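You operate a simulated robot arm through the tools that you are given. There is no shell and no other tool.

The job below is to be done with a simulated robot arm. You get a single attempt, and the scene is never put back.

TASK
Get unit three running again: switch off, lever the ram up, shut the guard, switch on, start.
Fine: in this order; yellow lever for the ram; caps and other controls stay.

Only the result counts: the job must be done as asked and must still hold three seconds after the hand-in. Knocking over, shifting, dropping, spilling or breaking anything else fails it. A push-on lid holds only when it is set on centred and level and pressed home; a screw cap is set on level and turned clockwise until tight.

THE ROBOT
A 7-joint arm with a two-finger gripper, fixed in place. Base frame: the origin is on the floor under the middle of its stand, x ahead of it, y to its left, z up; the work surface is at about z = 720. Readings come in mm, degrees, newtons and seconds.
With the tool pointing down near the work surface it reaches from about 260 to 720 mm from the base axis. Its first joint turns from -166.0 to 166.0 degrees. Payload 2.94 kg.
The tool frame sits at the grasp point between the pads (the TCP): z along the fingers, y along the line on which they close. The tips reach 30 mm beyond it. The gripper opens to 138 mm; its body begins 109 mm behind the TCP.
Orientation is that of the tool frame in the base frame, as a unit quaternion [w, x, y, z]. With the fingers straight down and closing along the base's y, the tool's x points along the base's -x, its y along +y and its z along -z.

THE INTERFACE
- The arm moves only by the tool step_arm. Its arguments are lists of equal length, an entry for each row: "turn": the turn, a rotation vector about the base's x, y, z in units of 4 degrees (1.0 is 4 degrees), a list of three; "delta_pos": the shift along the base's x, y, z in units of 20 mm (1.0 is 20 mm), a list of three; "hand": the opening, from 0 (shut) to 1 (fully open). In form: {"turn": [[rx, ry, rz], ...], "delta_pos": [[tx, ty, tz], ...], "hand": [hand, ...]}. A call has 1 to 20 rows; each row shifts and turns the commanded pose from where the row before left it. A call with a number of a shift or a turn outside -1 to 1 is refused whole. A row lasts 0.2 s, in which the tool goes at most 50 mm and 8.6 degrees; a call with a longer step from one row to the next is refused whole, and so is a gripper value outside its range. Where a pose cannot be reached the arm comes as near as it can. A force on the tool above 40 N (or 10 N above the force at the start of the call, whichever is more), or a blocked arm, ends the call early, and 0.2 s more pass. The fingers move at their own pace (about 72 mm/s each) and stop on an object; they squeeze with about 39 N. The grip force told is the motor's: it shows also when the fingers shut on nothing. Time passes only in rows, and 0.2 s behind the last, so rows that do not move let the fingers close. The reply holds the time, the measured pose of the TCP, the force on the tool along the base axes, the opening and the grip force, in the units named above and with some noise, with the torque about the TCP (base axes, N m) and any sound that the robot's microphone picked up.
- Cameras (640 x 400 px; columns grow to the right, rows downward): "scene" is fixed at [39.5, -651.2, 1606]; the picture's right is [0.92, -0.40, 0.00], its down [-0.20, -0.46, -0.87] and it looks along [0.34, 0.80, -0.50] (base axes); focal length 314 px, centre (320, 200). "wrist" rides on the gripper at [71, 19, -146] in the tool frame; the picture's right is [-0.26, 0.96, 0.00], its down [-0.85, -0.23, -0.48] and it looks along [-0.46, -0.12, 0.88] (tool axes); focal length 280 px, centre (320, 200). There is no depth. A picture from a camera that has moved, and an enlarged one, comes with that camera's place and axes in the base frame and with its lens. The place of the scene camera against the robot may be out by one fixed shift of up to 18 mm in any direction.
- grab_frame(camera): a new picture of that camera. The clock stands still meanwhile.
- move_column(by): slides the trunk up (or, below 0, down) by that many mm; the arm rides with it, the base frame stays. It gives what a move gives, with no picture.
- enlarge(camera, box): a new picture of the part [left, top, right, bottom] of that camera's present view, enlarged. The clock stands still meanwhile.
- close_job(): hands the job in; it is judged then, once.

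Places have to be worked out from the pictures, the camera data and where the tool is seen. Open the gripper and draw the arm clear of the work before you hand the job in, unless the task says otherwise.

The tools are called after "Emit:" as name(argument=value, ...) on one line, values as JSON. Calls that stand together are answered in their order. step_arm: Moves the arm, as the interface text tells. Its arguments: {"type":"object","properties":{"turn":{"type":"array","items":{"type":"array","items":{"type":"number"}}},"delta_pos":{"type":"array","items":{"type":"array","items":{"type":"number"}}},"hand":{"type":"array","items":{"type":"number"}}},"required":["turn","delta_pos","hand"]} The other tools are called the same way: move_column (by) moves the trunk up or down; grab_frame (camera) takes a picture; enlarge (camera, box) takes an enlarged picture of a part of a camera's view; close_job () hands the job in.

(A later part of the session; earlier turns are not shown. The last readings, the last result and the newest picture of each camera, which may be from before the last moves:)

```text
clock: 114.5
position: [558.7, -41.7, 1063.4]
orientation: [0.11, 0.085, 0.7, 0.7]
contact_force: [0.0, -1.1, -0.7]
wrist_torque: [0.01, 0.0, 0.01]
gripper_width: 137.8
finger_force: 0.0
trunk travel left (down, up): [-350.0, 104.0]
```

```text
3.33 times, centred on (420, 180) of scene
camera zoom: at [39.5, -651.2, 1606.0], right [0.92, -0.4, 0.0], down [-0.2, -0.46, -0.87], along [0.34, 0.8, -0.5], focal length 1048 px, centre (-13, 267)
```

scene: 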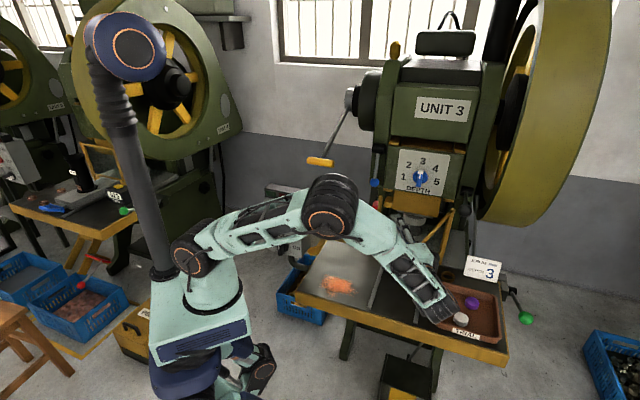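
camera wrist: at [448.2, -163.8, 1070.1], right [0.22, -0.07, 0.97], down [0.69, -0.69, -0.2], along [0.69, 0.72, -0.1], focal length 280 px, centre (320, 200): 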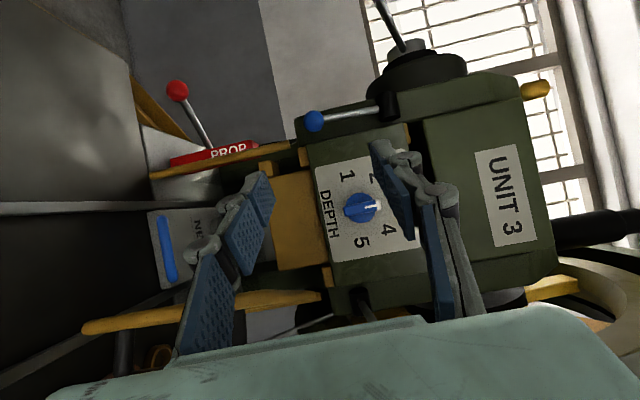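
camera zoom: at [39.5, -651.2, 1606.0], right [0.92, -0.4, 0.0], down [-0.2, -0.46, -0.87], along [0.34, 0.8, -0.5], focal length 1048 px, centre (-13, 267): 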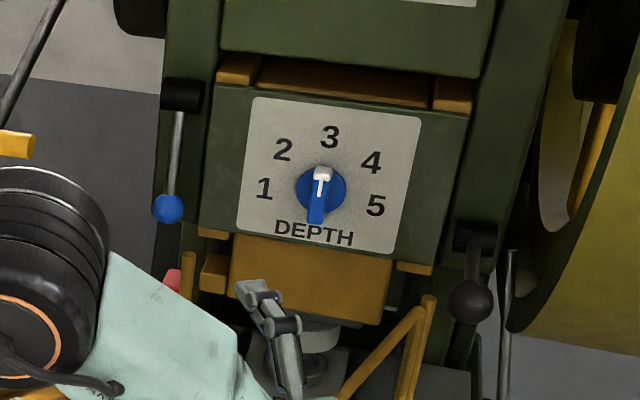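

Emit:
enlarge(camera="scene", box=[290, 60, 490, 200])

Emit:
enlarge(camera="scene", box=[420, 130, 460, 155])

Emit:
enlarge(camera="scene", box=[395, 130, 435, 155])

```text
2.86 times, centred on (390, 130) of scene
camera zoom: at [39.5, -651.2, 1606.0], right [0.92, -0.4, 0.0], down [-0.2, -0.46, -0.87], along [0.34, 0.8, -0.5], focal length 898 px, centre (120, 400)
```

zoom: 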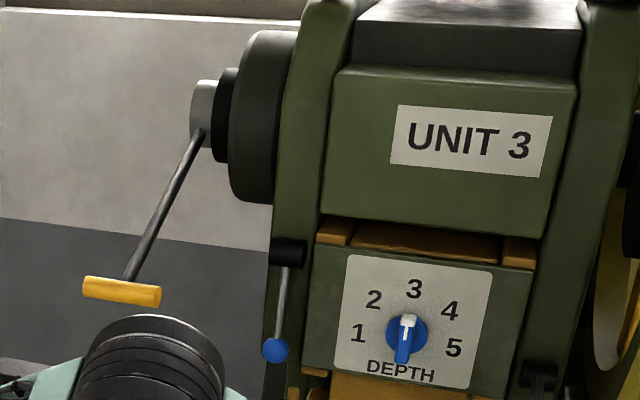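

```text
16.00 times, centred on (440, 142) of scene
camera zoom: at [39.5, -651.2, 1606.0], right [0.92, -0.4, 0.0], down [-0.2, -0.46, -0.87], along [0.34, 0.8, -0.5], focal length 5032 px, centre (-1600, 1120)
```

zoom: 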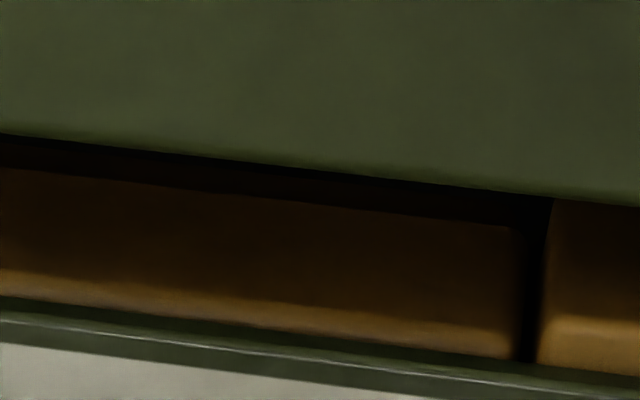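

```text
16.00 times, centred on (415, 142) of scene
camera zoom: at [39.5, -651.2, 1606.0], right [0.92, -0.4, 0.0], down [-0.2, -0.46, -0.87], along [0.34, 0.8, -0.5], focal length 5032 px, centre (-1200, 1120)
```

zoom: 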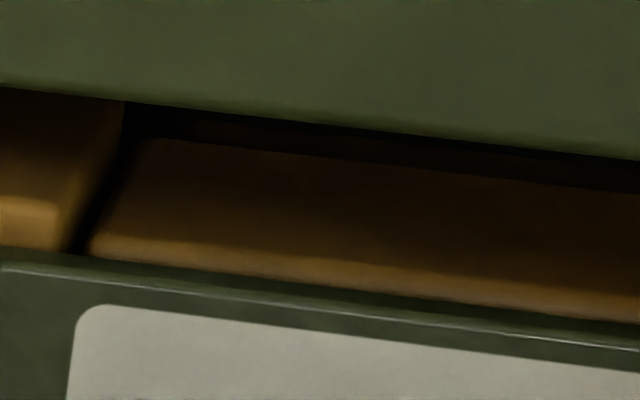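

Comparing zooms, the ram has risen about 10 mm since the first stroke: its top edge now shows in the slot, the punch hangs clear of the nest, and extra strokes add nothing. I judge it to be at its top. Now the guard: it's hinged near [913,68] with its free edge at [675,-43], z 793–977, and a D-handle at ~[720,-86,874]. I'll yaw to face it and roll the tool so the fingers close horizontally.

Emit:
step_arm(turn=[[0, 0, -1], [0, 0, -1], [0, 0, -1], [0, 0, -1], [0, 0, -1], [0, 0, -1], [0, 0, -1], [0.707, 0.707, 0], [0.707, 0.707, 0], [0.707, 0.707, 0], [0.707, 0.707, 0], [0.707, 0.707, 0], [0.707, 0.707, 0], [0.707, 0.707, 0], [0.707, 0.707, 0], [0.707, 0.707, 0], [0.707, 0.707, 0], [0.707, 0.707, 0], [0.707, 0.707, 0]], delta_pos=[[-0.2, -0.5, 0], [-0.2, -0.5, 0], [-0.2, -0.5, 0], [-0.2, -0.5, 0], [-0.2, -0.5, 0], [-0.2, -0.5, 0], [-0.2, -0.5, 0], [0, 0, 0], [0, 0, 0], [0, 0, 0], [0, 0, 0], [0, 0, 0], [0, 0, 0], [0, 0, 0], [0, 0, 0], [0, 0, 0], [0, 0, 0], [0, 0, 0], [0, 0, 0]], hand=[0.4, 0.4, 0.4, 0.4, 0.4, 0.4, 0.4, 0.4, 0.4, 0.4, 0.4, 0.4, 0.4, 0.4, 0.4, 0.4, 0.4, 0.4, 0.4])

Emit:
grab_frame(camera="wrist")

Emit:
grab_frame(camera="scene")

```text
clock: 118.5
position: [530.9, -110.6, 1065.0]
orientation: [-0.01, 0.497, 0.493, 0.714]
contact_force: [-0.1, 1.0, 1.0]
wrist_torque: [0.01, 0.04, 0.02]
gripper_width: 55.1
finger_force: 0.0
trunk travel left (down, up): [-350.0, 104.0]
```

```text
taken
camera wrist: at [402.7, -190.8, 1126.1], right [0.62, -0.62, 0.48], down [-0.02, -0.62, -0.78], along [0.78, 0.47, -0.4], focal length 280 px, centre (320, 200)
```

wrist: 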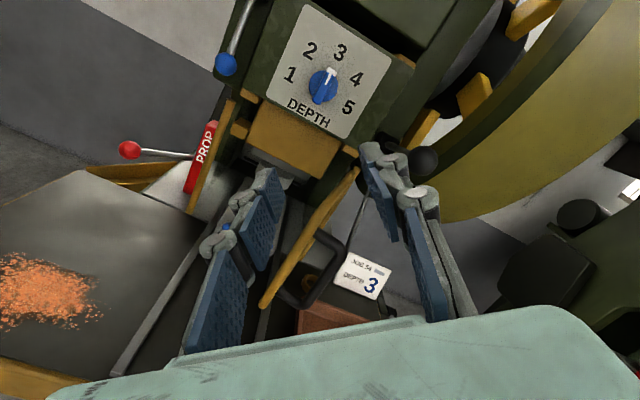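

```text
taken
```

scene: 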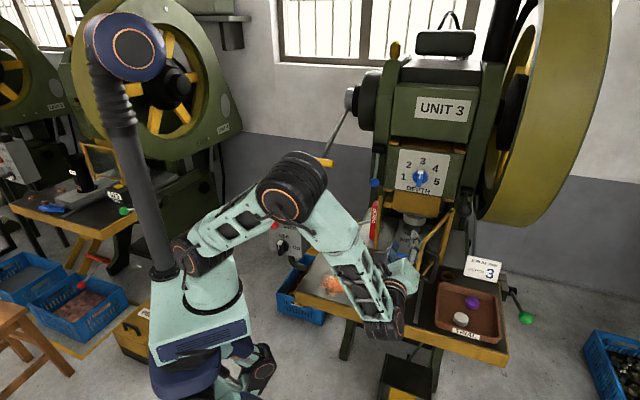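

The roll works fine. I'll complete it.

Emit:
step_arm(turn=[[0.707, 0.707, 0], [0.707, 0.707, 0], [0.707, 0.707, 0], [0.707, 0.707, 0], [0.707, 0.707, 0], [0.707, 0.707, 0], [0.707, 0.707, 0], [0.707, 0.707, 0], [0.707, 0.707, 0], [0.707, 0.707, 0], [0.35, 0.35, 0]], delta_pos=[[0, 0, 0], [0, 0, 0], [0, 0, 0], [0, 0, 0], [0, 0, 0], [0, 0, 0], [0, 0, 0], [0, 0, 0], [0, 0, 0], [0, 0, 0], [0, 0, 0]], hand=[0.4, 0.4, 0.4, 0.4, 0.4, 0.4, 0.4, 0.4, 0.4, 0.4, 0.4])

Emit:
grab_frame(camera="wrist")

Emit:
enlarge(camera="wrist", box=[220, 130, 460, 310])

```text
clock: 120.9
position: [532.2, -111.5, 1065.0]
orientation: [-0.26, 0.643, 0.276, 0.665]
contact_force: [-0.1, 0.2, -0.3]
wrist_torque: [-0.02, -0.03, -0.04]
gripper_width: 55.3
finger_force: 0.1
trunk travel left (down, up): [-350.0, 104.0]
```

```text
taken
camera wrist: at [438.0, -226.5, 1134.1], right [0.69, -0.69, -0.23], down [-0.47, -0.18, -0.87], along [0.55, 0.7, -0.45], focal length 280 px, centre (320, 200)
```

wrist: 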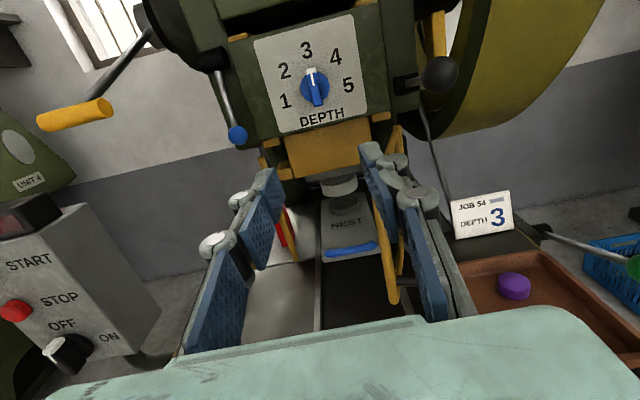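

```text
2.22 times, centred on (340, 220) of wrist
camera zoom: at [438.0, -226.5, 1134.1], right [0.69, -0.69, -0.23], down [-0.47, -0.18, -0.87], along [0.55, 0.7, -0.45], focal length 623 px, centre (276, 156)
```

zoom: 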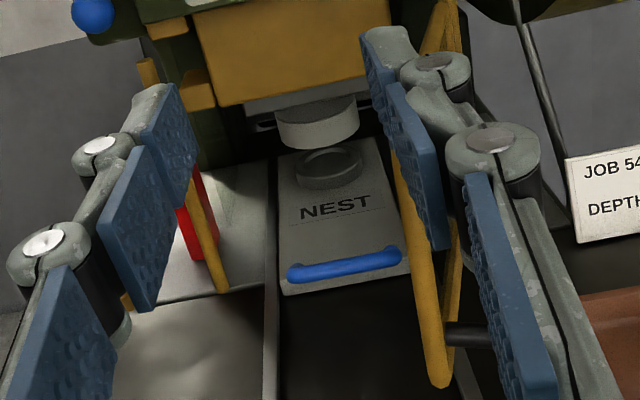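

Good upright view. I'll shift right and down to bring the guard's D-handle between the fingers in view.

Emit:
step_arm(turn=[[0, 0, 0], [0, 0, 0], [0, 0, 0], [0, 0, 0], [0, 0, 0], [0, 0, 0]], delta_pos=[[0.4, -0.5, -0.8], [0.4, -0.5, -0.8], [0.4, -0.5, -0.8], [0.4, -0.5, -0.8], [0.4, -0.5, -0.8], [0, -0.5, -0.8]], hand=[0.6, 0.6, 0.6, 0.6, 0.6, 0.6])

Emit:
grab_frame(camera="wrist")

Emit:
enlarge(camera="wrist", box=[260, 110, 460, 260])

```text
clock: 122.3
position: [569.2, -171.1, 968.6]
orientation: [-0.26, 0.643, 0.277, 0.665]
contact_force: [-0.4, -0.4, 0.4]
wrist_torque: [0.0, -0.02, 0.02]
gripper_width: 82.6
finger_force: 0.0
trunk travel left (down, up): [-350.0, 104.0]
```

```text
taken
camera wrist: at [475.0, -286.7, 1038.9], right [0.69, -0.69, -0.23], down [-0.47, -0.18, -0.87], along [0.55, 0.7, -0.45], focal length 280 px, centre (320, 200)
```

wrist: 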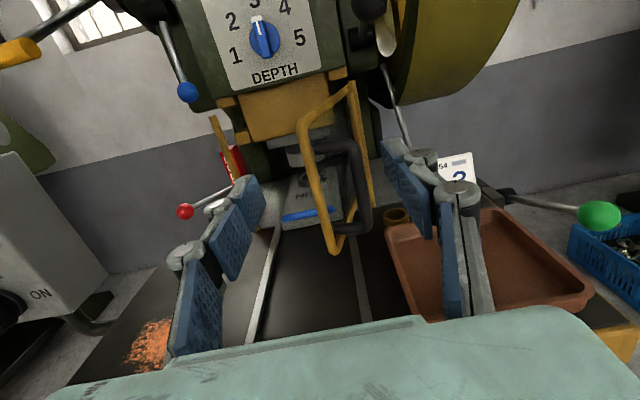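

```text
2.67 times, centred on (360, 185) of wrist
camera zoom: at [475.0, -286.7, 1038.9], right [0.69, -0.69, -0.23], down [-0.47, -0.18, -0.87], along [0.55, 0.7, -0.45], focal length 748 px, centre (213, 240)
```

zoom: 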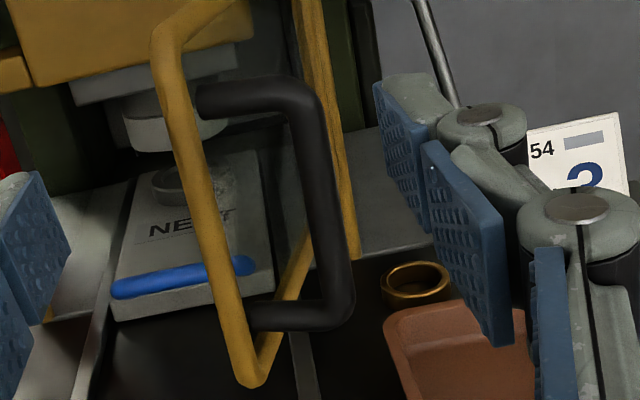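

Excellent view: the handle's vertical bar is ~170 mm ahead, 33 mm right and 85 mm below the TCP. I'll move to about 90 mm short of it at z≈884.

Emit:
step_arm(turn=[[0, 0, 0], [0, 0, 0], [0, 0, 0], [0, 0, 0], [0, 0, 0], [0, 0, 0]], delta_pos=[[0.3, -0.1, -0.71], [0.5, 0.1, -0.71], [0.7, 0.3, -0.71], [0.8, 0.4, -0.71], [0.85, 0.45, -0.71], [0.85, 0.45, -0.71]], hand=[0.3, 0.3, 0.3, 0.3, 0.3, 0.3])

Emit:
grab_frame(camera="wrist")

Emit:
enlarge(camera="wrist", box=[220, 60, 460, 240])

```text
clock: 123.7
position: [651.5, -138.5, 882.6]
orientation: [-0.26, 0.643, 0.277, 0.665]
contact_force: [0.4, -0.2, -0.2]
wrist_torque: [0.01, 0.03, -0.02]
gripper_width: 41.6
finger_force: 0.1
trunk travel left (down, up): [-350.0, 104.0]
```

```text
taken
camera wrist: at [557.9, -254.2, 952.0], right [0.69, -0.69, -0.23], down [-0.47, -0.18, -0.87], along [0.56, 0.7, -0.45], focal length 280 px, centre (320, 200)
```

wrist: 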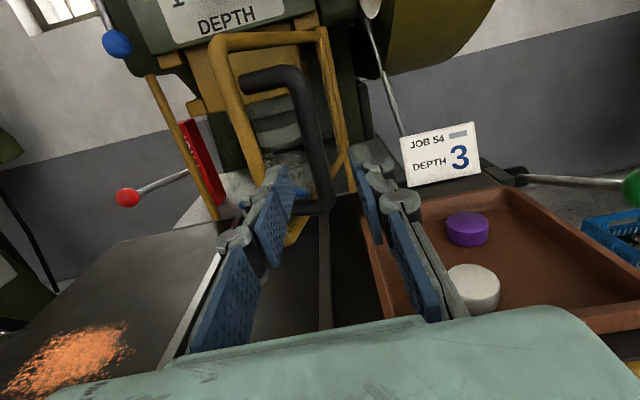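

```text
2.22 times, centred on (340, 150) of wrist
camera zoom: at [557.9, -254.2, 952.0], right [0.69, -0.69, -0.23], down [-0.47, -0.18, -0.87], along [0.56, 0.7, -0.45], focal length 623 px, centre (276, 311)
```

zoom: 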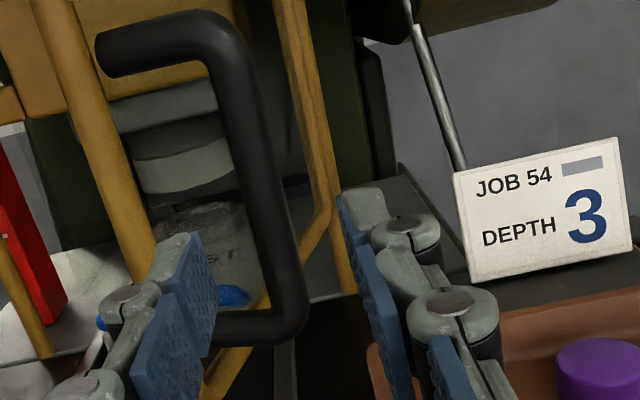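

The handle bar is laterally aligned (within ~3 mm) and about 57 mm ahead. I'll advance 35 mm and check.

Emit:
step_arm(turn=[[0, 0, 0], [0, 0, 0], [0, 0, 0]], delta_pos=[[0.4, 0.43, 0], [0.4, 0.43, 0], [0.4, 0.42, 0.1]], hand=[0.3, 0.3, 0.3])

Emit:
enlarge(camera="wrist", box=[200, 40, 440, 240])

```text
clock: 124.5
position: [676.1, -112.0, 885.3]
orientation: [-0.26, 0.642, 0.278, 0.665]
contact_force: [-0.4, 0.4, 0.2]
wrist_torque: [0.01, -0.03, 0.03]
gripper_width: 41.3
finger_force: 0.1
trunk travel left (down, up): [-350.0, 104.0]
```

```text
2.00 times, centred on (320, 140) of wrist
camera zoom: at [582.5, -228.1, 954.2], right [0.69, -0.69, -0.23], down [-0.47, -0.18, -0.87], along [0.56, 0.7, -0.45], focal length 561 px, centre (320, 320)
```

zoom: 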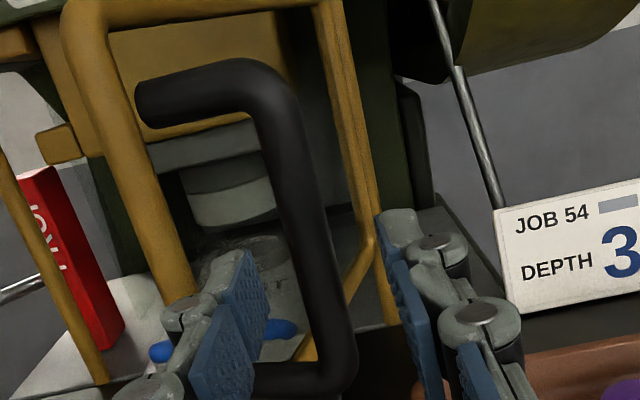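

Emit:
step_arm(turn=[[0, 0, 0], [0, 0, 0], [0, 0, 0]], delta_pos=[[0.35, 0.36, 0], [0.35, 0.36, 0], [0, 0, 0]], hand=[0.3, 0.3, 0.3])

Emit:
grab_frame(camera="wrist")

Emit:
enlarge(camera="wrist", box=[200, 40, 440, 240])

```text
clock: 125.3
position: [690.7, -97.7, 885.4]
orientation: [-0.261, 0.643, 0.277, 0.665]
contact_force: [0.5, -0.2, 0.3]
wrist_torque: [0.02, 0.02, 0.0]
gripper_width: 41.4
finger_force: 0.1
trunk travel left (down, up): [-350.0, 104.0]
```

```text
taken
camera wrist: at [596.0, -213.6, 954.8], right [0.69, -0.69, -0.23], down [-0.47, -0.18, -0.87], along [0.56, 0.7, -0.45], focal length 280 px, centre (320, 200)
```

wrist: 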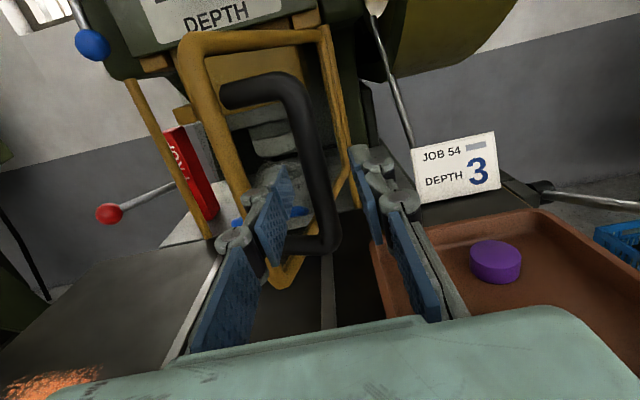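

```text
2.00 times, centred on (320, 140) of wrist
camera zoom: at [596.0, -213.6, 954.8], right [0.69, -0.69, -0.23], down [-0.47, -0.18, -0.87], along [0.56, 0.7, -0.45], focal length 561 px, centre (320, 320)
```

zoom: 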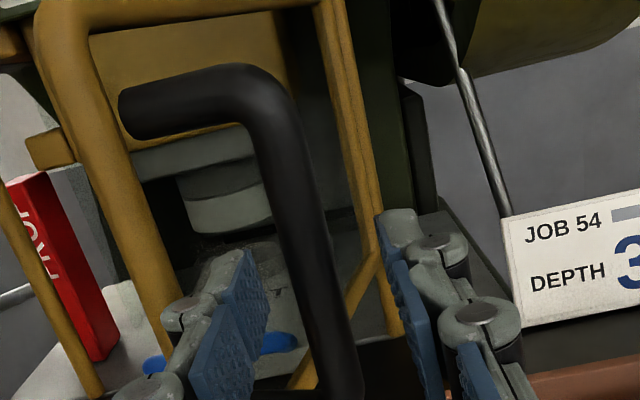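

By its apparent thickness the bar is now right at the TCP. I'll close on it.

Emit:
step_arm(turn=[[0, 0, 0], [0, 0, 0], [0, 0, 0], [0, 0, 0]], delta_pos=[[0, 0, 0], [0, 0, 0], [0, 0, 0], [0, 0, 0]], hand=[0.15, 0, 0, 0])

Emit:
enlarge(camera="wrist", box=[200, 40, 440, 240])

```text
clock: 126.3
position: [690.0, -97.9, 885.6]
orientation: [-0.261, 0.643, 0.276, 0.665]
contact_force: [2.3, 0.3, 1.1]
wrist_torque: [0.74, 0.72, 0.0]
gripper_width: 15.5
finger_force: 41.3
trunk travel left (down, up): [-350.0, 104.0]
```

```text
2.00 times, centred on (320, 140) of wrist
camera zoom: at [596.1, -213.7, 954.8], right [0.69, -0.69, -0.23], down [-0.47, -0.18, -0.87], along [0.56, 0.7, -0.45], focal length 561 px, centre (320, 320)
```

zoom: 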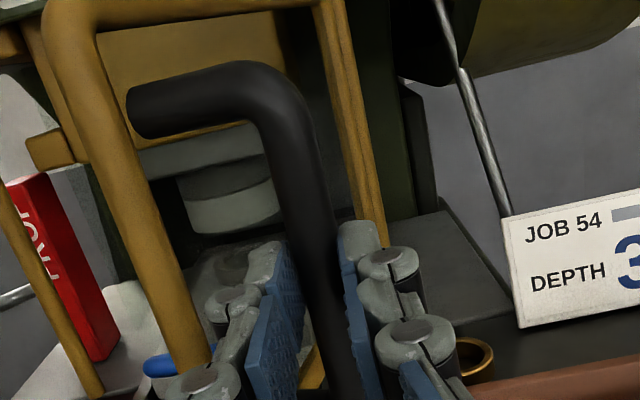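

The handle is gripped (15.5 mm). Now I'll swing the guard: first 10° along the estimated arc about the hinge, watching forces.

Emit:
step_arm(turn=[[0, 0, 0], [0, 0, 0], [0, 0, 0], [0, 0, 0]], delta_pos=[[-0.34, 0.475, 0], [-0.32, 0.49, 0], [-0.295, 0.5, 0], [-0.275, 0.52, 0]], hand=[0, 0, 0, 0])

Emit:
grab_frame(camera="wrist")

```text
clock: 127.3
position: [664.0, -57.3, 885.0]
orientation: [-0.26, 0.642, 0.277, 0.666]
contact_force: [0.6, 0.4, 0.9]
wrist_torque: [1.08, 0.35, -0.02]
gripper_width: 15.4
finger_force: 41.5
trunk travel left (down, up): [-350.0, 104.0]
```

```text
taken
camera wrist: at [570.3, -172.9, 954.6], right [0.69, -0.69, -0.23], down [-0.47, -0.18, -0.87], along [0.56, 0.7, -0.44], focal length 280 px, centre (320, 200)
```

wrist: 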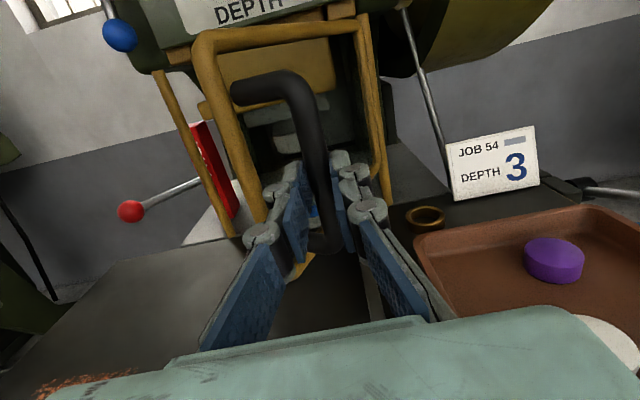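

The guard swings freely with almost no force. Continuing along the arc.

Emit:
step_arm(turn=[[0, 0, 0], [0, 0, 0], [0, 0, 0], [0, 0, 0], [0, 0, 0], [0, 0, 0], [0, 0, 0], [0, 0, 0], [0, 0, 0], [0, 0, 0]], delta_pos=[[-0.255, 0.525, 0], [-0.225, 0.54, 0], [-0.205, 0.545, 0], [-0.185, 0.555, 0], [-0.155, 0.565, 0], [-0.13, 0.57, 0], [-0.11, 0.575, 0], [-0.08, 0.58, 0], [-0.055, 0.58, 0], [-0.035, 0.585, 0]], hand=[0, 0, 0, 0, 0, 0, 0, 0, 0, 0])

Emit:
grab_frame(camera="wrist")

```text
clock: 129.5
position: [637.1, 54.0, 886.1]
orientation: [-0.261, 0.643, 0.277, 0.664]
contact_force: [3.9, -0.3, -6.4]
wrist_torque: [0.67, 0.76, -0.12]
gripper_width: 15.1
finger_force: 41.5
trunk travel left (down, up): [-350.0, 104.0]
```

```text
taken
camera wrist: at [542.9, -61.7, 955.2], right [0.69, -0.69, -0.23], down [-0.47, -0.18, -0.86], along [0.55, 0.7, -0.45], focal length 280 px, centre (320, 200)
```

wrist: 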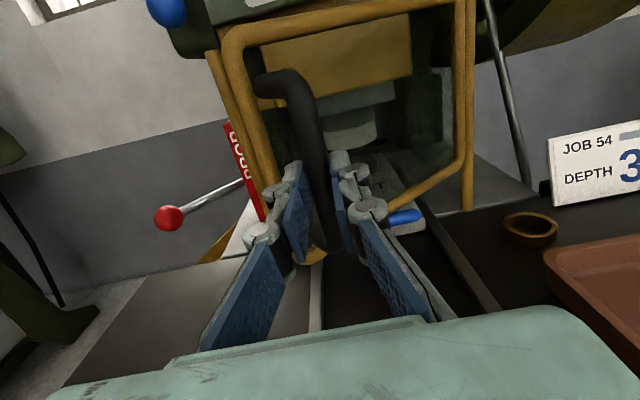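

Force is still small (~7 N). Now the second half of the swing.

Emit:
step_arm(turn=[[0, 0, 0], [0, 0, 0], [0, 0, 0], [0, 0, 0], [0, 0, 0], [0, 0, 0], [0, 0, 0], [0, 0, 0]], delta_pos=[[-0.005, 0.585, 0], [0.02, 0.585, 0], [0.045, 0.58, 0], [0.07, 0.58, 0], [0.1, 0.58, 0], [0.12, 0.57, 0], [0.145, 0.565, 0], [0.17, 0.56, 0]], hand=[0, 0, 0, 0, 0, 0, 0, 0])

Emit:
grab_frame(camera="wrist")

```text
clock: 131.3
position: [652.5, 147.8, 886.5]
orientation: [-0.261, 0.643, 0.277, 0.665]
contact_force: [6.3, -3.7, -3.6]
wrist_torque: [0.81, 0.53, -0.19]
gripper_width: 15.5
finger_force: 41.4
trunk travel left (down, up): [-350.0, 104.0]
```

```text
taken
camera wrist: at [558.2, 31.6, 955.3], right [0.69, -0.69, -0.23], down [-0.47, -0.18, -0.87], along [0.56, 0.7, -0.45], focal length 280 px, centre (320, 200)
```

wrist: 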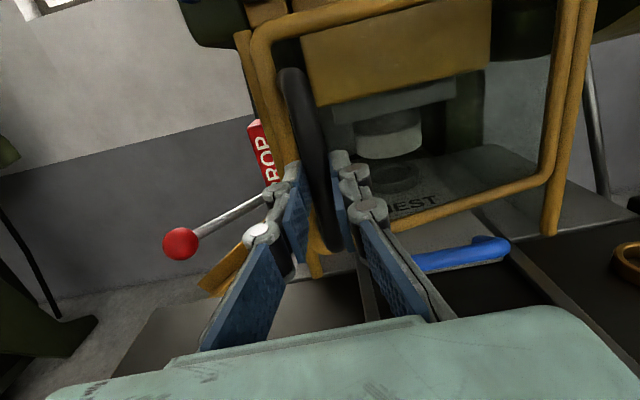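

Nearly closed. I'll continue the last ~12°.

Emit:
step_arm(turn=[[0, 0, 0], [0, 0, 0], [0, 0, 0], [0, 0, 0]], delta_pos=[[0.195, 0.55, 0], [0.22, 0.545, 0], [0.24, 0.53, 0], [0.265, 0.525, 0]], hand=[0, 0, 0, 0])

Emit:
grab_frame(camera="wrist")

Emit:
grab_frame(camera="scene")

```text
clock: 132.3
position: [672.3, 188.8, 886.3]
orientation: [-0.26, 0.642, 0.275, 0.666]
contact_force: [19.8, -8.9, 6.6]
wrist_torque: [0.93, 0.37, -0.31]
gripper_width: 15.8
finger_force: 42.2
trunk travel left (down, up): [-350.0, 104.0]
```

```text
taken
camera wrist: at [577.6, 73.2, 954.6], right [0.69, -0.69, -0.23], down [-0.47, -0.17, -0.87], along [0.56, 0.7, -0.44], focal length 280 px, centre (320, 200)
```

wrist: 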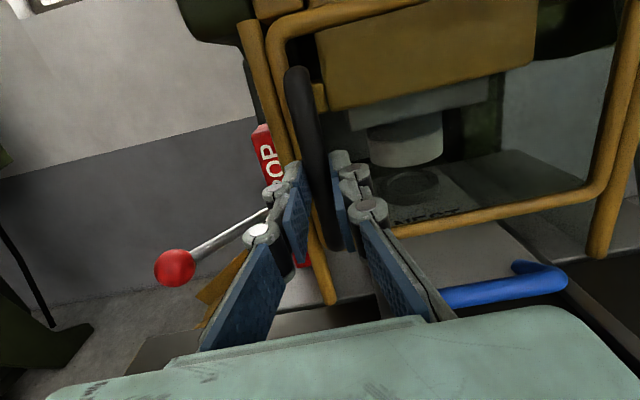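

```text
taken
```

scene: 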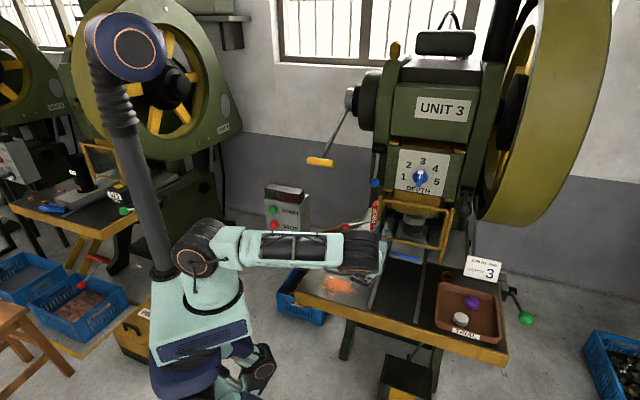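

Some radial force (I'm pulling slightly outward). I'll correct ~4 mm toward the hinge and continue pushing closed in small steps.

Emit:
step_arm(turn=[[0, 0, 0], [0, 0, 0], [0, 0, 0]], delta_pos=[[0.33, 0.15, 0], [0.22, 0.33, 0], [0.2, 0.35, 0]], hand=[0, 0, 0])

Emit:
enlarge(camera="wrist", box=[200, 0, 440, 300])

Emit:
enlarge(camera="scene", box=[350, 170, 480, 270])

```text
clock: 133.1
position: [679.4, 196.9, 885.2]
orientation: [-0.26, 0.644, 0.275, 0.665]
contact_force: [-17.9, -14.6, 7.7]
wrist_torque: [1.08, 0.45, -0.07]
gripper_width: 15.2
finger_force: 41.2
trunk travel left (down, up): [-350.0, 104.0]
stopped in row 3: the force on the tool passed its limit at 75 N (the readings are from after the stop); the commanded pose is now the measured one
```

```text
1.33 times, centred on (320, 150) of wrist
camera zoom: at [585.5, 82.1, 954.2], right [0.68, -0.69, -0.23], down [-0.47, -0.18, -0.86], along [0.56, 0.7, -0.45], focal length 374 px, centre (320, 267)
```

zoom: 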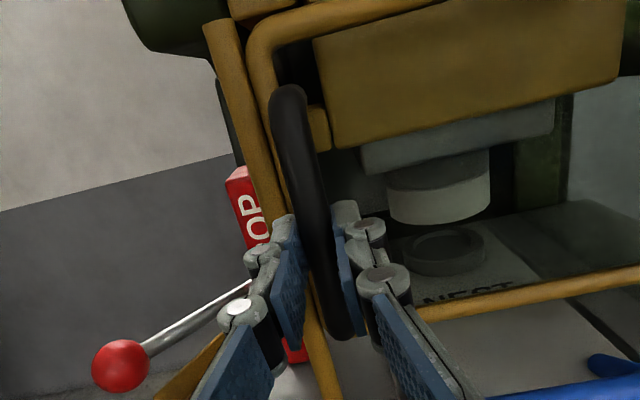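

```text
4.00 times, centred on (415, 220) of scene
camera zoom: at [39.5, -651.2, 1606.0], right [0.92, -0.4, 0.0], down [-0.2, -0.46, -0.87], along [0.34, 0.8, -0.5], focal length 1258 px, centre (-60, 120)
```

zoom: 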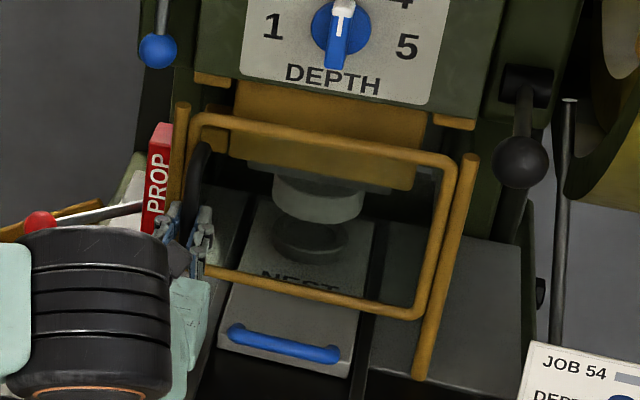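

The guard hit its stop and sits against the left post: it's closed. I'll relax the push slightly, open, and back straight out.

Emit:
step_arm(turn=[[0, 0, 0], [0, 0, 0], [0, 0, 0], [0, 0, 0], [0, 0, 0], [0, 0, 0], [0, 0, 0], [0, 0, 0], [0, 0, 0]], delta_pos=[[0, 0, 0], [0, 0, 0], [0, 0, 0], [-0.3, -0.3, 0], [-0.5, -0.5, 0], [-0.7, -0.7, 0], [-0.7, -0.7, 0], [-0.7, -0.7, 0], [-0.7, -0.7, 0]], hand=[0.15, 0.25, 0.25, 0.25, 0.25, 0.25, 0.25, 0.25, 0.25])

Emit:
grab_frame(camera="wrist")

Emit:
enlarge(camera="scene", box=[350, 170, 480, 270])

```text
clock: 135.1
position: [608.8, 127.0, 882.6]
orientation: [-0.259, 0.646, 0.276, 0.663]
contact_force: [-0.1, 0.6, -0.3]
wrist_torque: [0.01, -0.01, -0.01]
gripper_width: 34.3
finger_force: 0.2
trunk travel left (down, up): [-350.0, 104.0]
```

```text
taken
camera wrist: at [516.8, 12.2, 952.9], right [0.69, -0.69, -0.23], down [-0.47, -0.18, -0.86], along [0.55, 0.7, -0.45], focal length 280 px, centre (320, 200)
```

wrist: 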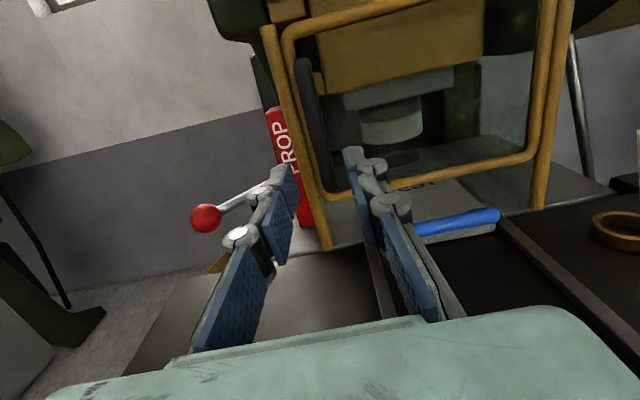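

```text
4.00 times, centred on (415, 220) of scene
camera zoom: at [39.5, -651.2, 1606.0], right [0.92, -0.4, 0.0], down [-0.2, -0.46, -0.87], along [0.34, 0.8, -0.5], focal length 1258 px, centre (-60, 120)
```

zoom: 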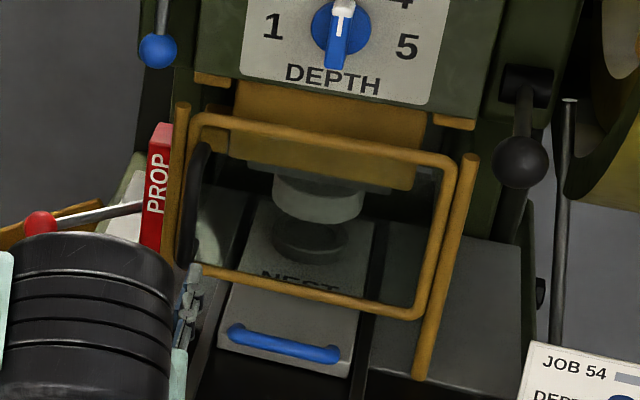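

The guard stays shut. Next: switch back ON. I'll retreat, rolling the tool back so the fingers close vertically.

Emit:
step_arm(turn=[[0, 0, 0], [0, 0, 0], [0, 0, 0], [-0.707, -0.707, 0], [-0.707, -0.707, 0], [-0.707, -0.707, 0], [-0.707, -0.707, 0], [-0.707, -0.707, 0], [-0.707, -0.707, 0], [-0.707, -0.707, 0], [-0.707, -0.707, 0], [-0.707, -0.707, 0], [-0.707, -0.707, 0], [-0.707, -0.707, 0], [-0.707, -0.707, 0], [-0.707, -0.707, 0], [-0.707, -0.707, 0], [-0.707, -0.707, 0], [-0.707, -0.707, 0], [-0.707, -0.707, 0]], delta_pos=[[-0.71, -0.7, 0.1], [-0.71, -0.7, 0.1], [-0.71, -0.7, 0.2], [-0.71, -0.7, 0.3], [-0.71, -0.7, 0.3], [-0.71, -0.7, 0.3], [-0.71, -0.7, 0.3], [-0.71, -0.7, 0.3], [-0.71, -0.7, 0.3], [-0.5, -0.5, 0], [0, 0, 0], [0, 0, 0], [0, 0, 0], [0, 0, 0], [0, 0, 0], [0, 0, 0], [0, 0, 0], [0, 0, 0], [0, 0, 0], [0, 0, 0]], hand=[0.3, 0.3, 0.3, 0.3, 0.3, 0.3, 0.3, 0.3, 0.3, 0.3, 0.3, 0.3, 0.3, 0.3, 0.3, 0.3, 0.3, 0.3, 0.3, 0.3])

Emit:
grab_frame(camera="wrist")

Emit:
grab_frame(camera="scene")

```text
clock: 139.3
position: [471.4, -8.5, 925.5]
orientation: [0.151, 0.374, 0.595, 0.695]
contact_force: [-0.1, 0.4, 1.0]
wrist_torque: [0.02, -0.01, -0.03]
gripper_width: 41.2
finger_force: 0.2
trunk travel left (down, up): [-350.0, 104.0]
```

```text
taken
camera wrist: at [325.8, -70.8, 967.4], right [0.4, -0.41, 0.82], down [0.18, -0.84, -0.51], along [0.9, 0.36, -0.26], focal length 280 px, centre (320, 200)
```

wrist: 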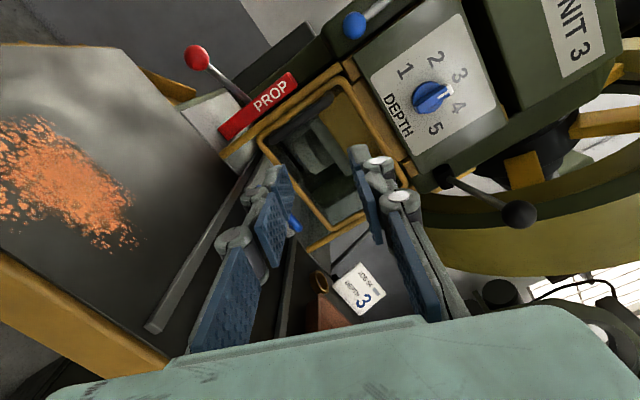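

```text
taken
```

scene: 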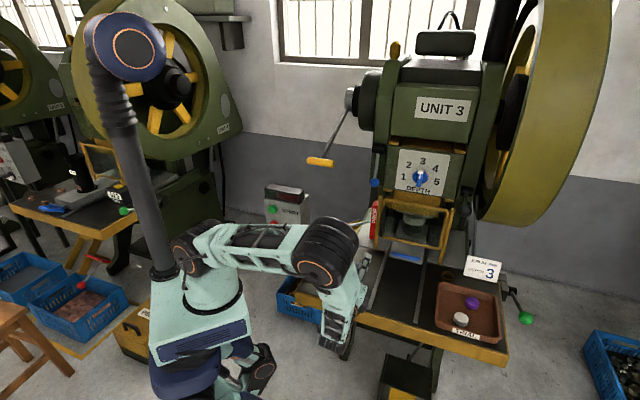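

The roll is mostly undone. I'll finish it while yawing to point +y and moving to the standoff in front of the knob; the trunk height should work as it is.

Emit:
step_arm(turn=[[-0.1475, -0.3352, 0.8656], [-0.1475, -0.3352, 0.8656], [-0.1475, -0.3352, 0.8656], [-0.1475, -0.3352, 0.8656], [-0.1475, -0.3352, 0.8656], [-0.1475, -0.3352, 0.8656], [-0.1475, -0.3352, 0.8656], [-0.1475, -0.3352, 0.8656], [-0.1475, -0.3352, 0.8656], [-0.1475, -0.3352, 0.8656], [-0.1475, -0.3352, 0.8656], [-0.1475, -0.3352, 0.8656], [-0.1475, -0.3352, 0.8656], [0, 0, 0]], delta_pos=[[-0.604, 0.5, -0.17], [-0.604, 0.5, -0.17], [-0.604, 0.5, -0.17], [-0.604, 0.5, -0.17], [-0.604, 0.5, -0.17], [-0.604, 0.5, -0.17], [-0.604, 0.5, -0.17], [-0.604, 0.5, -0.17], [-0.604, 0.5, -0.17], [-0.604, 0.5, -0.17], [-0.604, 0.5, -0.17], [-0.604, 0.5, -0.17], [-0.604, 0.5, -0.17], [0, 0, 0]], hand=[0.5, 0.5, 0.5, 0.5, 0.5, 0.5, 0.5, 0.5, 0.5, 0.5, 0.5, 0.5, 0.5, 0.5])

Emit:
grab_frame(camera="wrist")

Emit:
grab_frame(camera="scene")

```text
clock: 142.3
position: [314.9, 120.4, 882.3]
orientation: [-0.016, 0.003, 0.707, 0.707]
contact_force: [0.0, -2.3, -0.2]
wrist_torque: [0.03, 0.03, -0.02]
gripper_width: 69.1
finger_force: 0.0
trunk travel left (down, up): [-350.0, 104.0]
```

```text
taken
camera wrist: at [246.6, -26.1, 903.9], right [0.29, 0.01, 0.96], down [0.85, -0.46, -0.25], along [0.44, 0.89, -0.14], focal length 280 px, centre (320, 200)
```

wrist: 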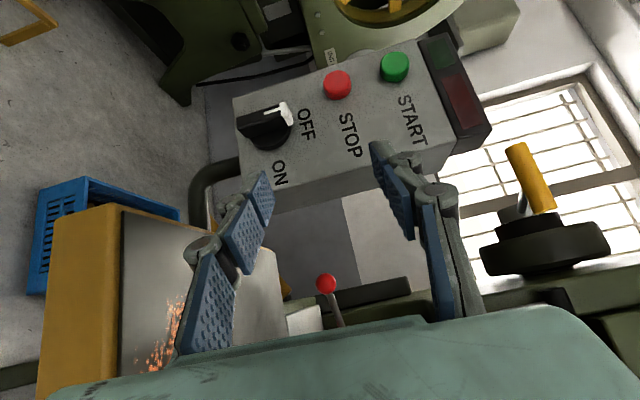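

```text
taken
```

scene: 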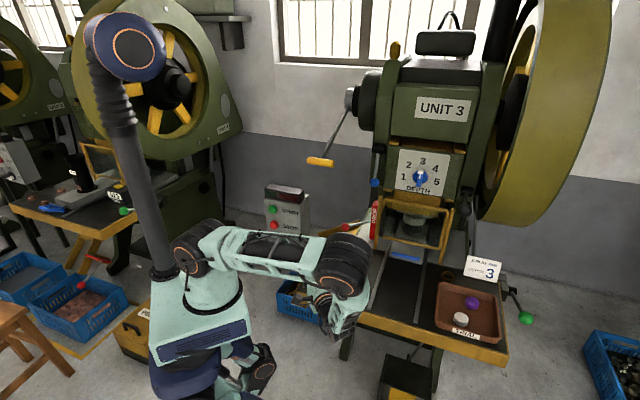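

Ram history from the zooms: it rose ~7 mm in stroke 1, ~4 mm more in stroke 2, then no further, so it's at its top. The guard is shut. Now I'll check the knob in detail before switching ON.

Emit:
enlarge(camera="wrist", box=[220, 80, 340, 200])

Emit:
enlarge(camera="scene", box=[350, 170, 480, 270])

```text
3.33 times, centred on (280, 140) of wrist
camera zoom: at [246.6, -26.1, 903.9], right [0.29, 0.01, 0.96], down [0.85, -0.46, -0.25], along [0.44, 0.89, -0.14], focal length 935 px, centre (453, 400)
```

zoom: 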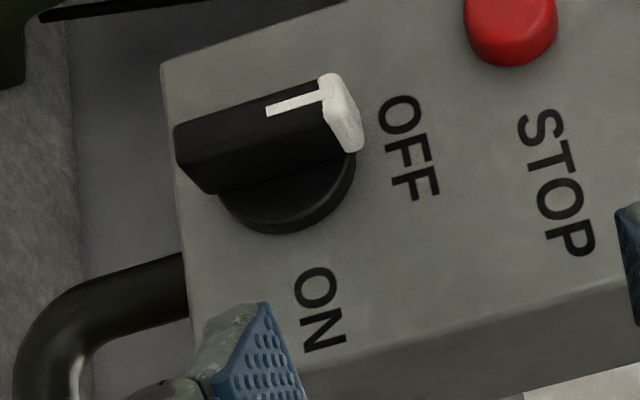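

```text
4.00 times, centred on (415, 220) of scene
camera zoom: at [39.5, -651.2, 1606.0], right [0.92, -0.4, 0.0], down [-0.2, -0.46, -0.87], along [0.34, 0.8, -0.5], focal length 1258 px, centre (-60, 120)
```

zoom: 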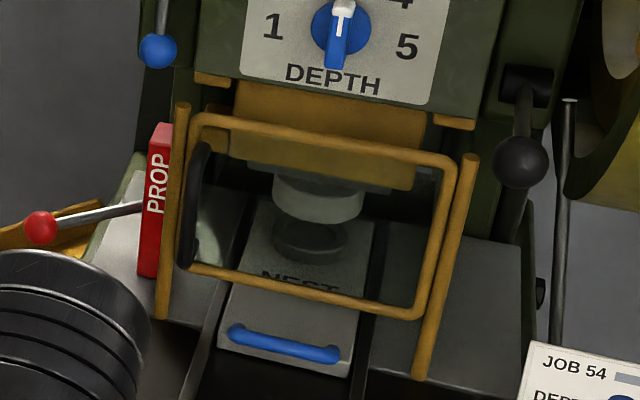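

The knob is vertical (OFF). I'll go in with the lower finger to the right of the bar's lower (dark) end, at the same depth as before.

Emit:
step_arm(turn=[[0, 0, 0], [0, 0, 0], [0, 0, 0], [0, 0, 0], [0, 0, 0], [0, 0, 0], [0, 0, 0], [0, 0, 0], [0, 0, 0], [0, 0, 0]], delta_pos=[[0, 0.7, -0.5], [0, 0.7, -0.5], [0, 0.8, -0.4], [0, 0.8, -0.4], [0, 0.8, -0.4], [0, 0.8, 0], [0, 0.8, 0], [0, 0.7, 0], [0, 0.6, 0], [0, 0.45, 0]], hand=[0.5, 0.5, 0.5, 0.5, 0.5, 0.5, 0.5, 0.5, 0.5, 0.5])

Emit:
enlarge(camera="wrist", box=[180, 50, 440, 250])

```text
clock: 144.5
position: [312.4, 265.0, 839.3]
orientation: [-0.016, 0.003, 0.707, 0.707]
contact_force: [-0.2, 0.1, -0.5]
wrist_torque: [0.03, -0.01, -0.01]
gripper_width: 69.1
finger_force: 0.0
trunk travel left (down, up): [-350.0, 104.0]
```

```text
2.00 times, centred on (310, 150) of wrist
camera zoom: at [243.4, 117.3, 860.3], right [0.29, 0.01, 0.96], down [0.85, -0.46, -0.25], along [0.44, 0.89, -0.14], focal length 561 px, centre (340, 300)
```

zoom: 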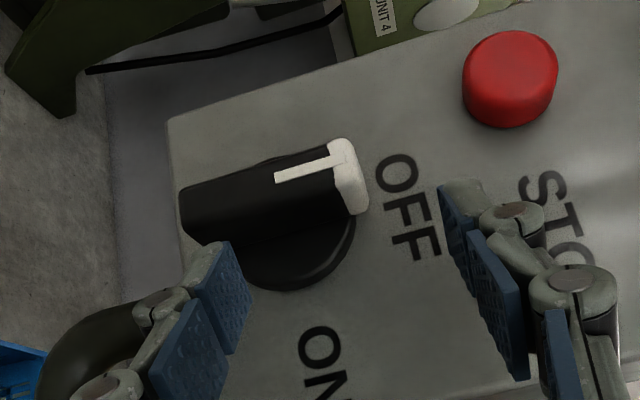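

Finger is beside the bar's lower end. Now I'll push left in small steps.

Emit:
step_arm(turn=[[0, 0, 0], [0, 0, 0], [0, 0, 0], [0, 0, 0], [0, 0, 0], [0, 0, 0], [0, 0, 0]], delta_pos=[[-0.092, 0.085, 0], [-0.092, 0.085, 0], [-0.092, 0.085, 0], [-0.092, 0.085, 0], [-0.092, 0.085, 0], [-0.092, 0.085, 0], [0, 0, 0]], hand=[0.5, 0.5, 0.5, 0.5, 0.5, 0.5, 0.5])

Emit:
enlarge(camera="wrist", box=[180, 50, 440, 250])

```text
clock: 146.1
position: [303.3, 275.4, 839.2]
orientation: [-0.016, 0.004, 0.707, 0.707]
contact_force: [1.8, -1.1, -2.2]
wrist_torque: [-0.13, -0.09, -0.01]
gripper_width: 71.4
finger_force: 1.5
trunk travel left (down, up): [-350.0, 104.0]
```

```text
2.00 times, centred on (310, 150) of wrist
camera zoom: at [234.4, 127.7, 860.2], right [0.29, 0.01, 0.96], down [0.85, -0.46, -0.25], along [0.44, 0.89, -0.14], focal length 561 px, centre (340, 300)
```

zoom: 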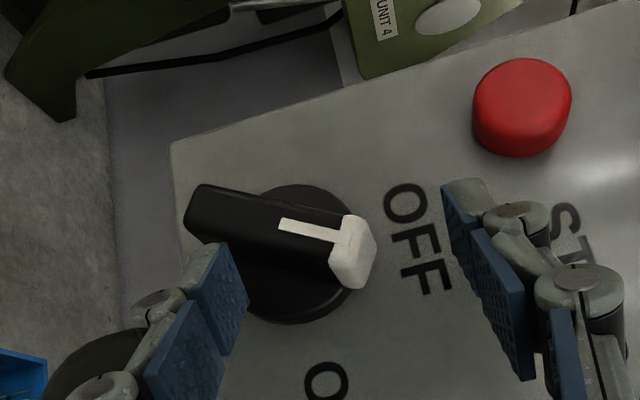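

The knob is turning clockwise (~25°). Continuing.

Emit:
step_arm(turn=[[0, 0, 0], [0, 0, 0], [0, 0, 0], [0, 0, 0], [0, 0, 0], [0, 0, 0]], delta_pos=[[-0.092, 0.085, 0], [-0.092, 0.085, 0], [-0.092, 0.085, 0.02], [-0.092, 0.085, 0.04], [-0.092, 0.085, 0.06], [0, 0, 0]], hand=[0.5, 0.5, 0.5, 0.5, 0.5, 0.5])

Emit:
enlarge(camera="wrist", box=[180, 50, 440, 250])

```text
clock: 147.5
position: [292.9, 283.9, 839.5]
orientation: [-0.016, 0.004, 0.707, 0.707]
contact_force: [0.2, -0.1, -0.7]
wrist_torque: [-0.02, -0.01, -0.01]
gripper_width: 68.8
finger_force: 0.0
trunk travel left (down, up): [-350.0, 104.0]
```

```text
2.00 times, centred on (310, 150) of wrist
camera zoom: at [224.7, 136.5, 862.0], right [0.29, 0.0, 0.96], down [0.85, -0.46, -0.25], along [0.44, 0.89, -0.14], focal length 561 px, centre (340, 300)
```

zoom: 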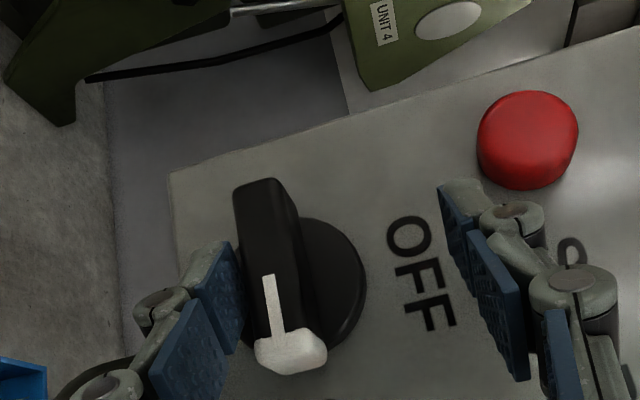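

The knob snapped to ON (pointing right) with no residual force. I'll back straight out and check the box and lamps.

Emit:
step_arm(turn=[[0, 0, 0], [0, 0, 0], [0, 0, 0], [0, 0, 0], [0, 0, 0], [0, 0, 0]], delta_pos=[[0.02, -0.5, -0.05], [0.02, -0.8, 0], [0, -1, 0], [0, -1, 0], [0, -1, 0], [0, -1, 0]], hand=[0.5, 0.5, 0.5, 0.5, 0.5, 0.5])

Emit:
grab_frame(camera="wrist")

Emit:
enlarge(camera="scene", box=[250, 170, 350, 270])

```text
clock: 148.9
position: [295.1, 177.8, 840.6]
orientation: [-0.016, 0.005, 0.707, 0.707]
contact_force: [-0.3, 0.0, 0.1]
wrist_torque: [-0.01, 0.02, 0.02]
gripper_width: 69.0
finger_force: 0.2
trunk travel left (down, up): [-350.0, 104.0]
```

```text
taken
camera wrist: at [226.4, 31.5, 862.2], right [0.29, 0.01, 0.96], down [0.85, -0.46, -0.25], along [0.44, 0.89, -0.14], focal length 280 px, centre (320, 200)
```

wrist: 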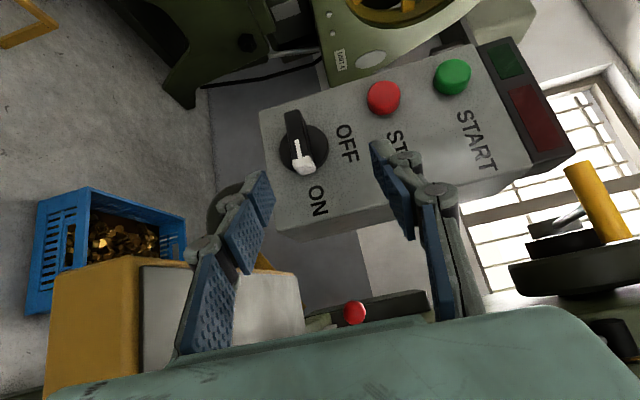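

```text
4.00 times, centred on (300, 220) of scene
camera zoom: at [39.5, -651.2, 1606.0], right [0.92, -0.4, 0.0], down [-0.2, -0.46, -0.87], along [0.34, 0.8, -0.5], focal length 1258 px, centre (400, 120)
```

zoom: 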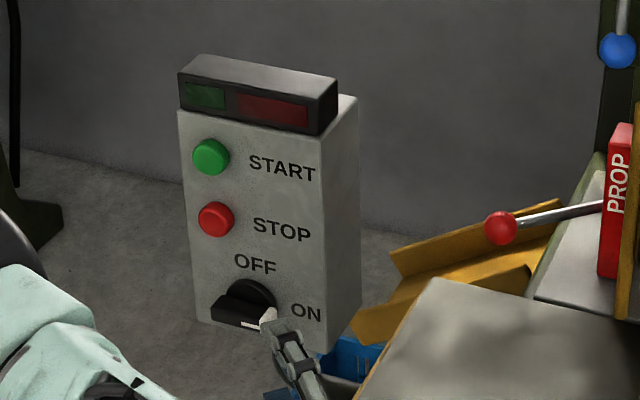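

The knob is at ON. Next, START: I'll raise the trunk 100 mm for better reach, then close the fingers to use the tips as a pusher.

Emit:
move_column(by=100)

Emit:
step_arm(turn=[[0, 0, 0], [0, 0, 0], [0, 0, 0], [0, 0, 0], [0, 0, 0], [0, 0, 0], [0, 0, 0], [0, 0, 0]], delta_pos=[[-0.25, 0, 0.3], [-0.25, 0, 0.3], [-0.25, 0.3, 0.3], [-0.25, 0.5, 0.3], [-0.25, 0.6, 0.3], [-0.25, 0.8, 0.3], [-0.2, 0.9, 0.3], [-0.1, 0.9, 0]], hand=[0.2, 0, 0, 0, 0, 0, 0, 0])

Emit:
grab_frame(camera="wrist")

Emit:
enlarge(camera="scene", box=[220, 150, 360, 270])

```text
clock: 150.2
position: [294.6, 177.5, 940.5]
orientation: [-0.017, 0.004, 0.707, 0.707]
contact_force: [-0.6, -0.3, -0.6]
wrist_torque: [0.02, 0.01, 0.0]
gripper_width: 69.1
finger_force: 0.1
trunk travel left (down, up): [-450.0, 4.0]
```

```text
clock: 152.0
position: [259.6, 258.5, 983.7]
orientation: [-0.016, 0.003, 0.707, 0.707]
contact_force: [0.9, 0.8, 0.7]
wrist_torque: [0.0, 0.01, -0.03]
gripper_width: 0.1
finger_force: 28.6
trunk travel left (down, up): [-450.0, 4.0]
```

```text
taken
camera wrist: at [190.1, 111.8, 1005.6], right [0.29, 0.01, 0.96], down [0.85, -0.46, -0.25], along [0.44, 0.89, -0.14], focal length 280 px, centre (320, 200)
```

wrist: 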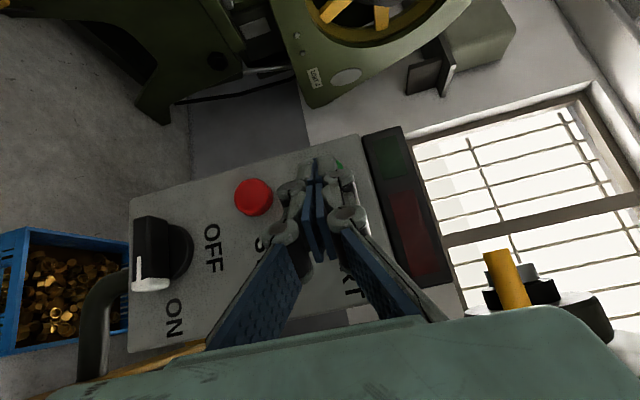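

```text
3.33 times, centred on (290, 210) of scene
camera zoom: at [39.5, -651.2, 1606.0], right [0.92, -0.4, 0.0], down [-0.2, -0.46, -0.87], along [0.34, 0.8, -0.5], focal length 1048 px, centre (420, 167)
```

zoom: 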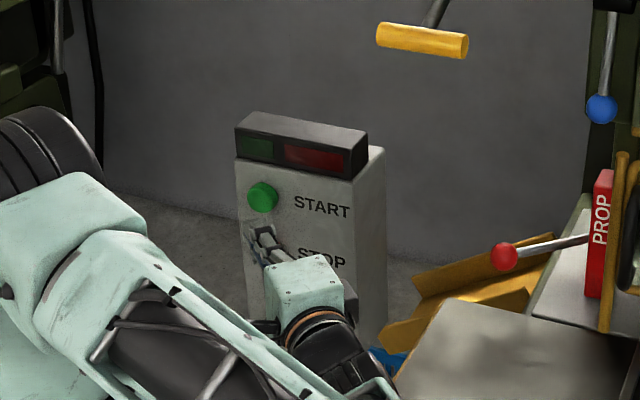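

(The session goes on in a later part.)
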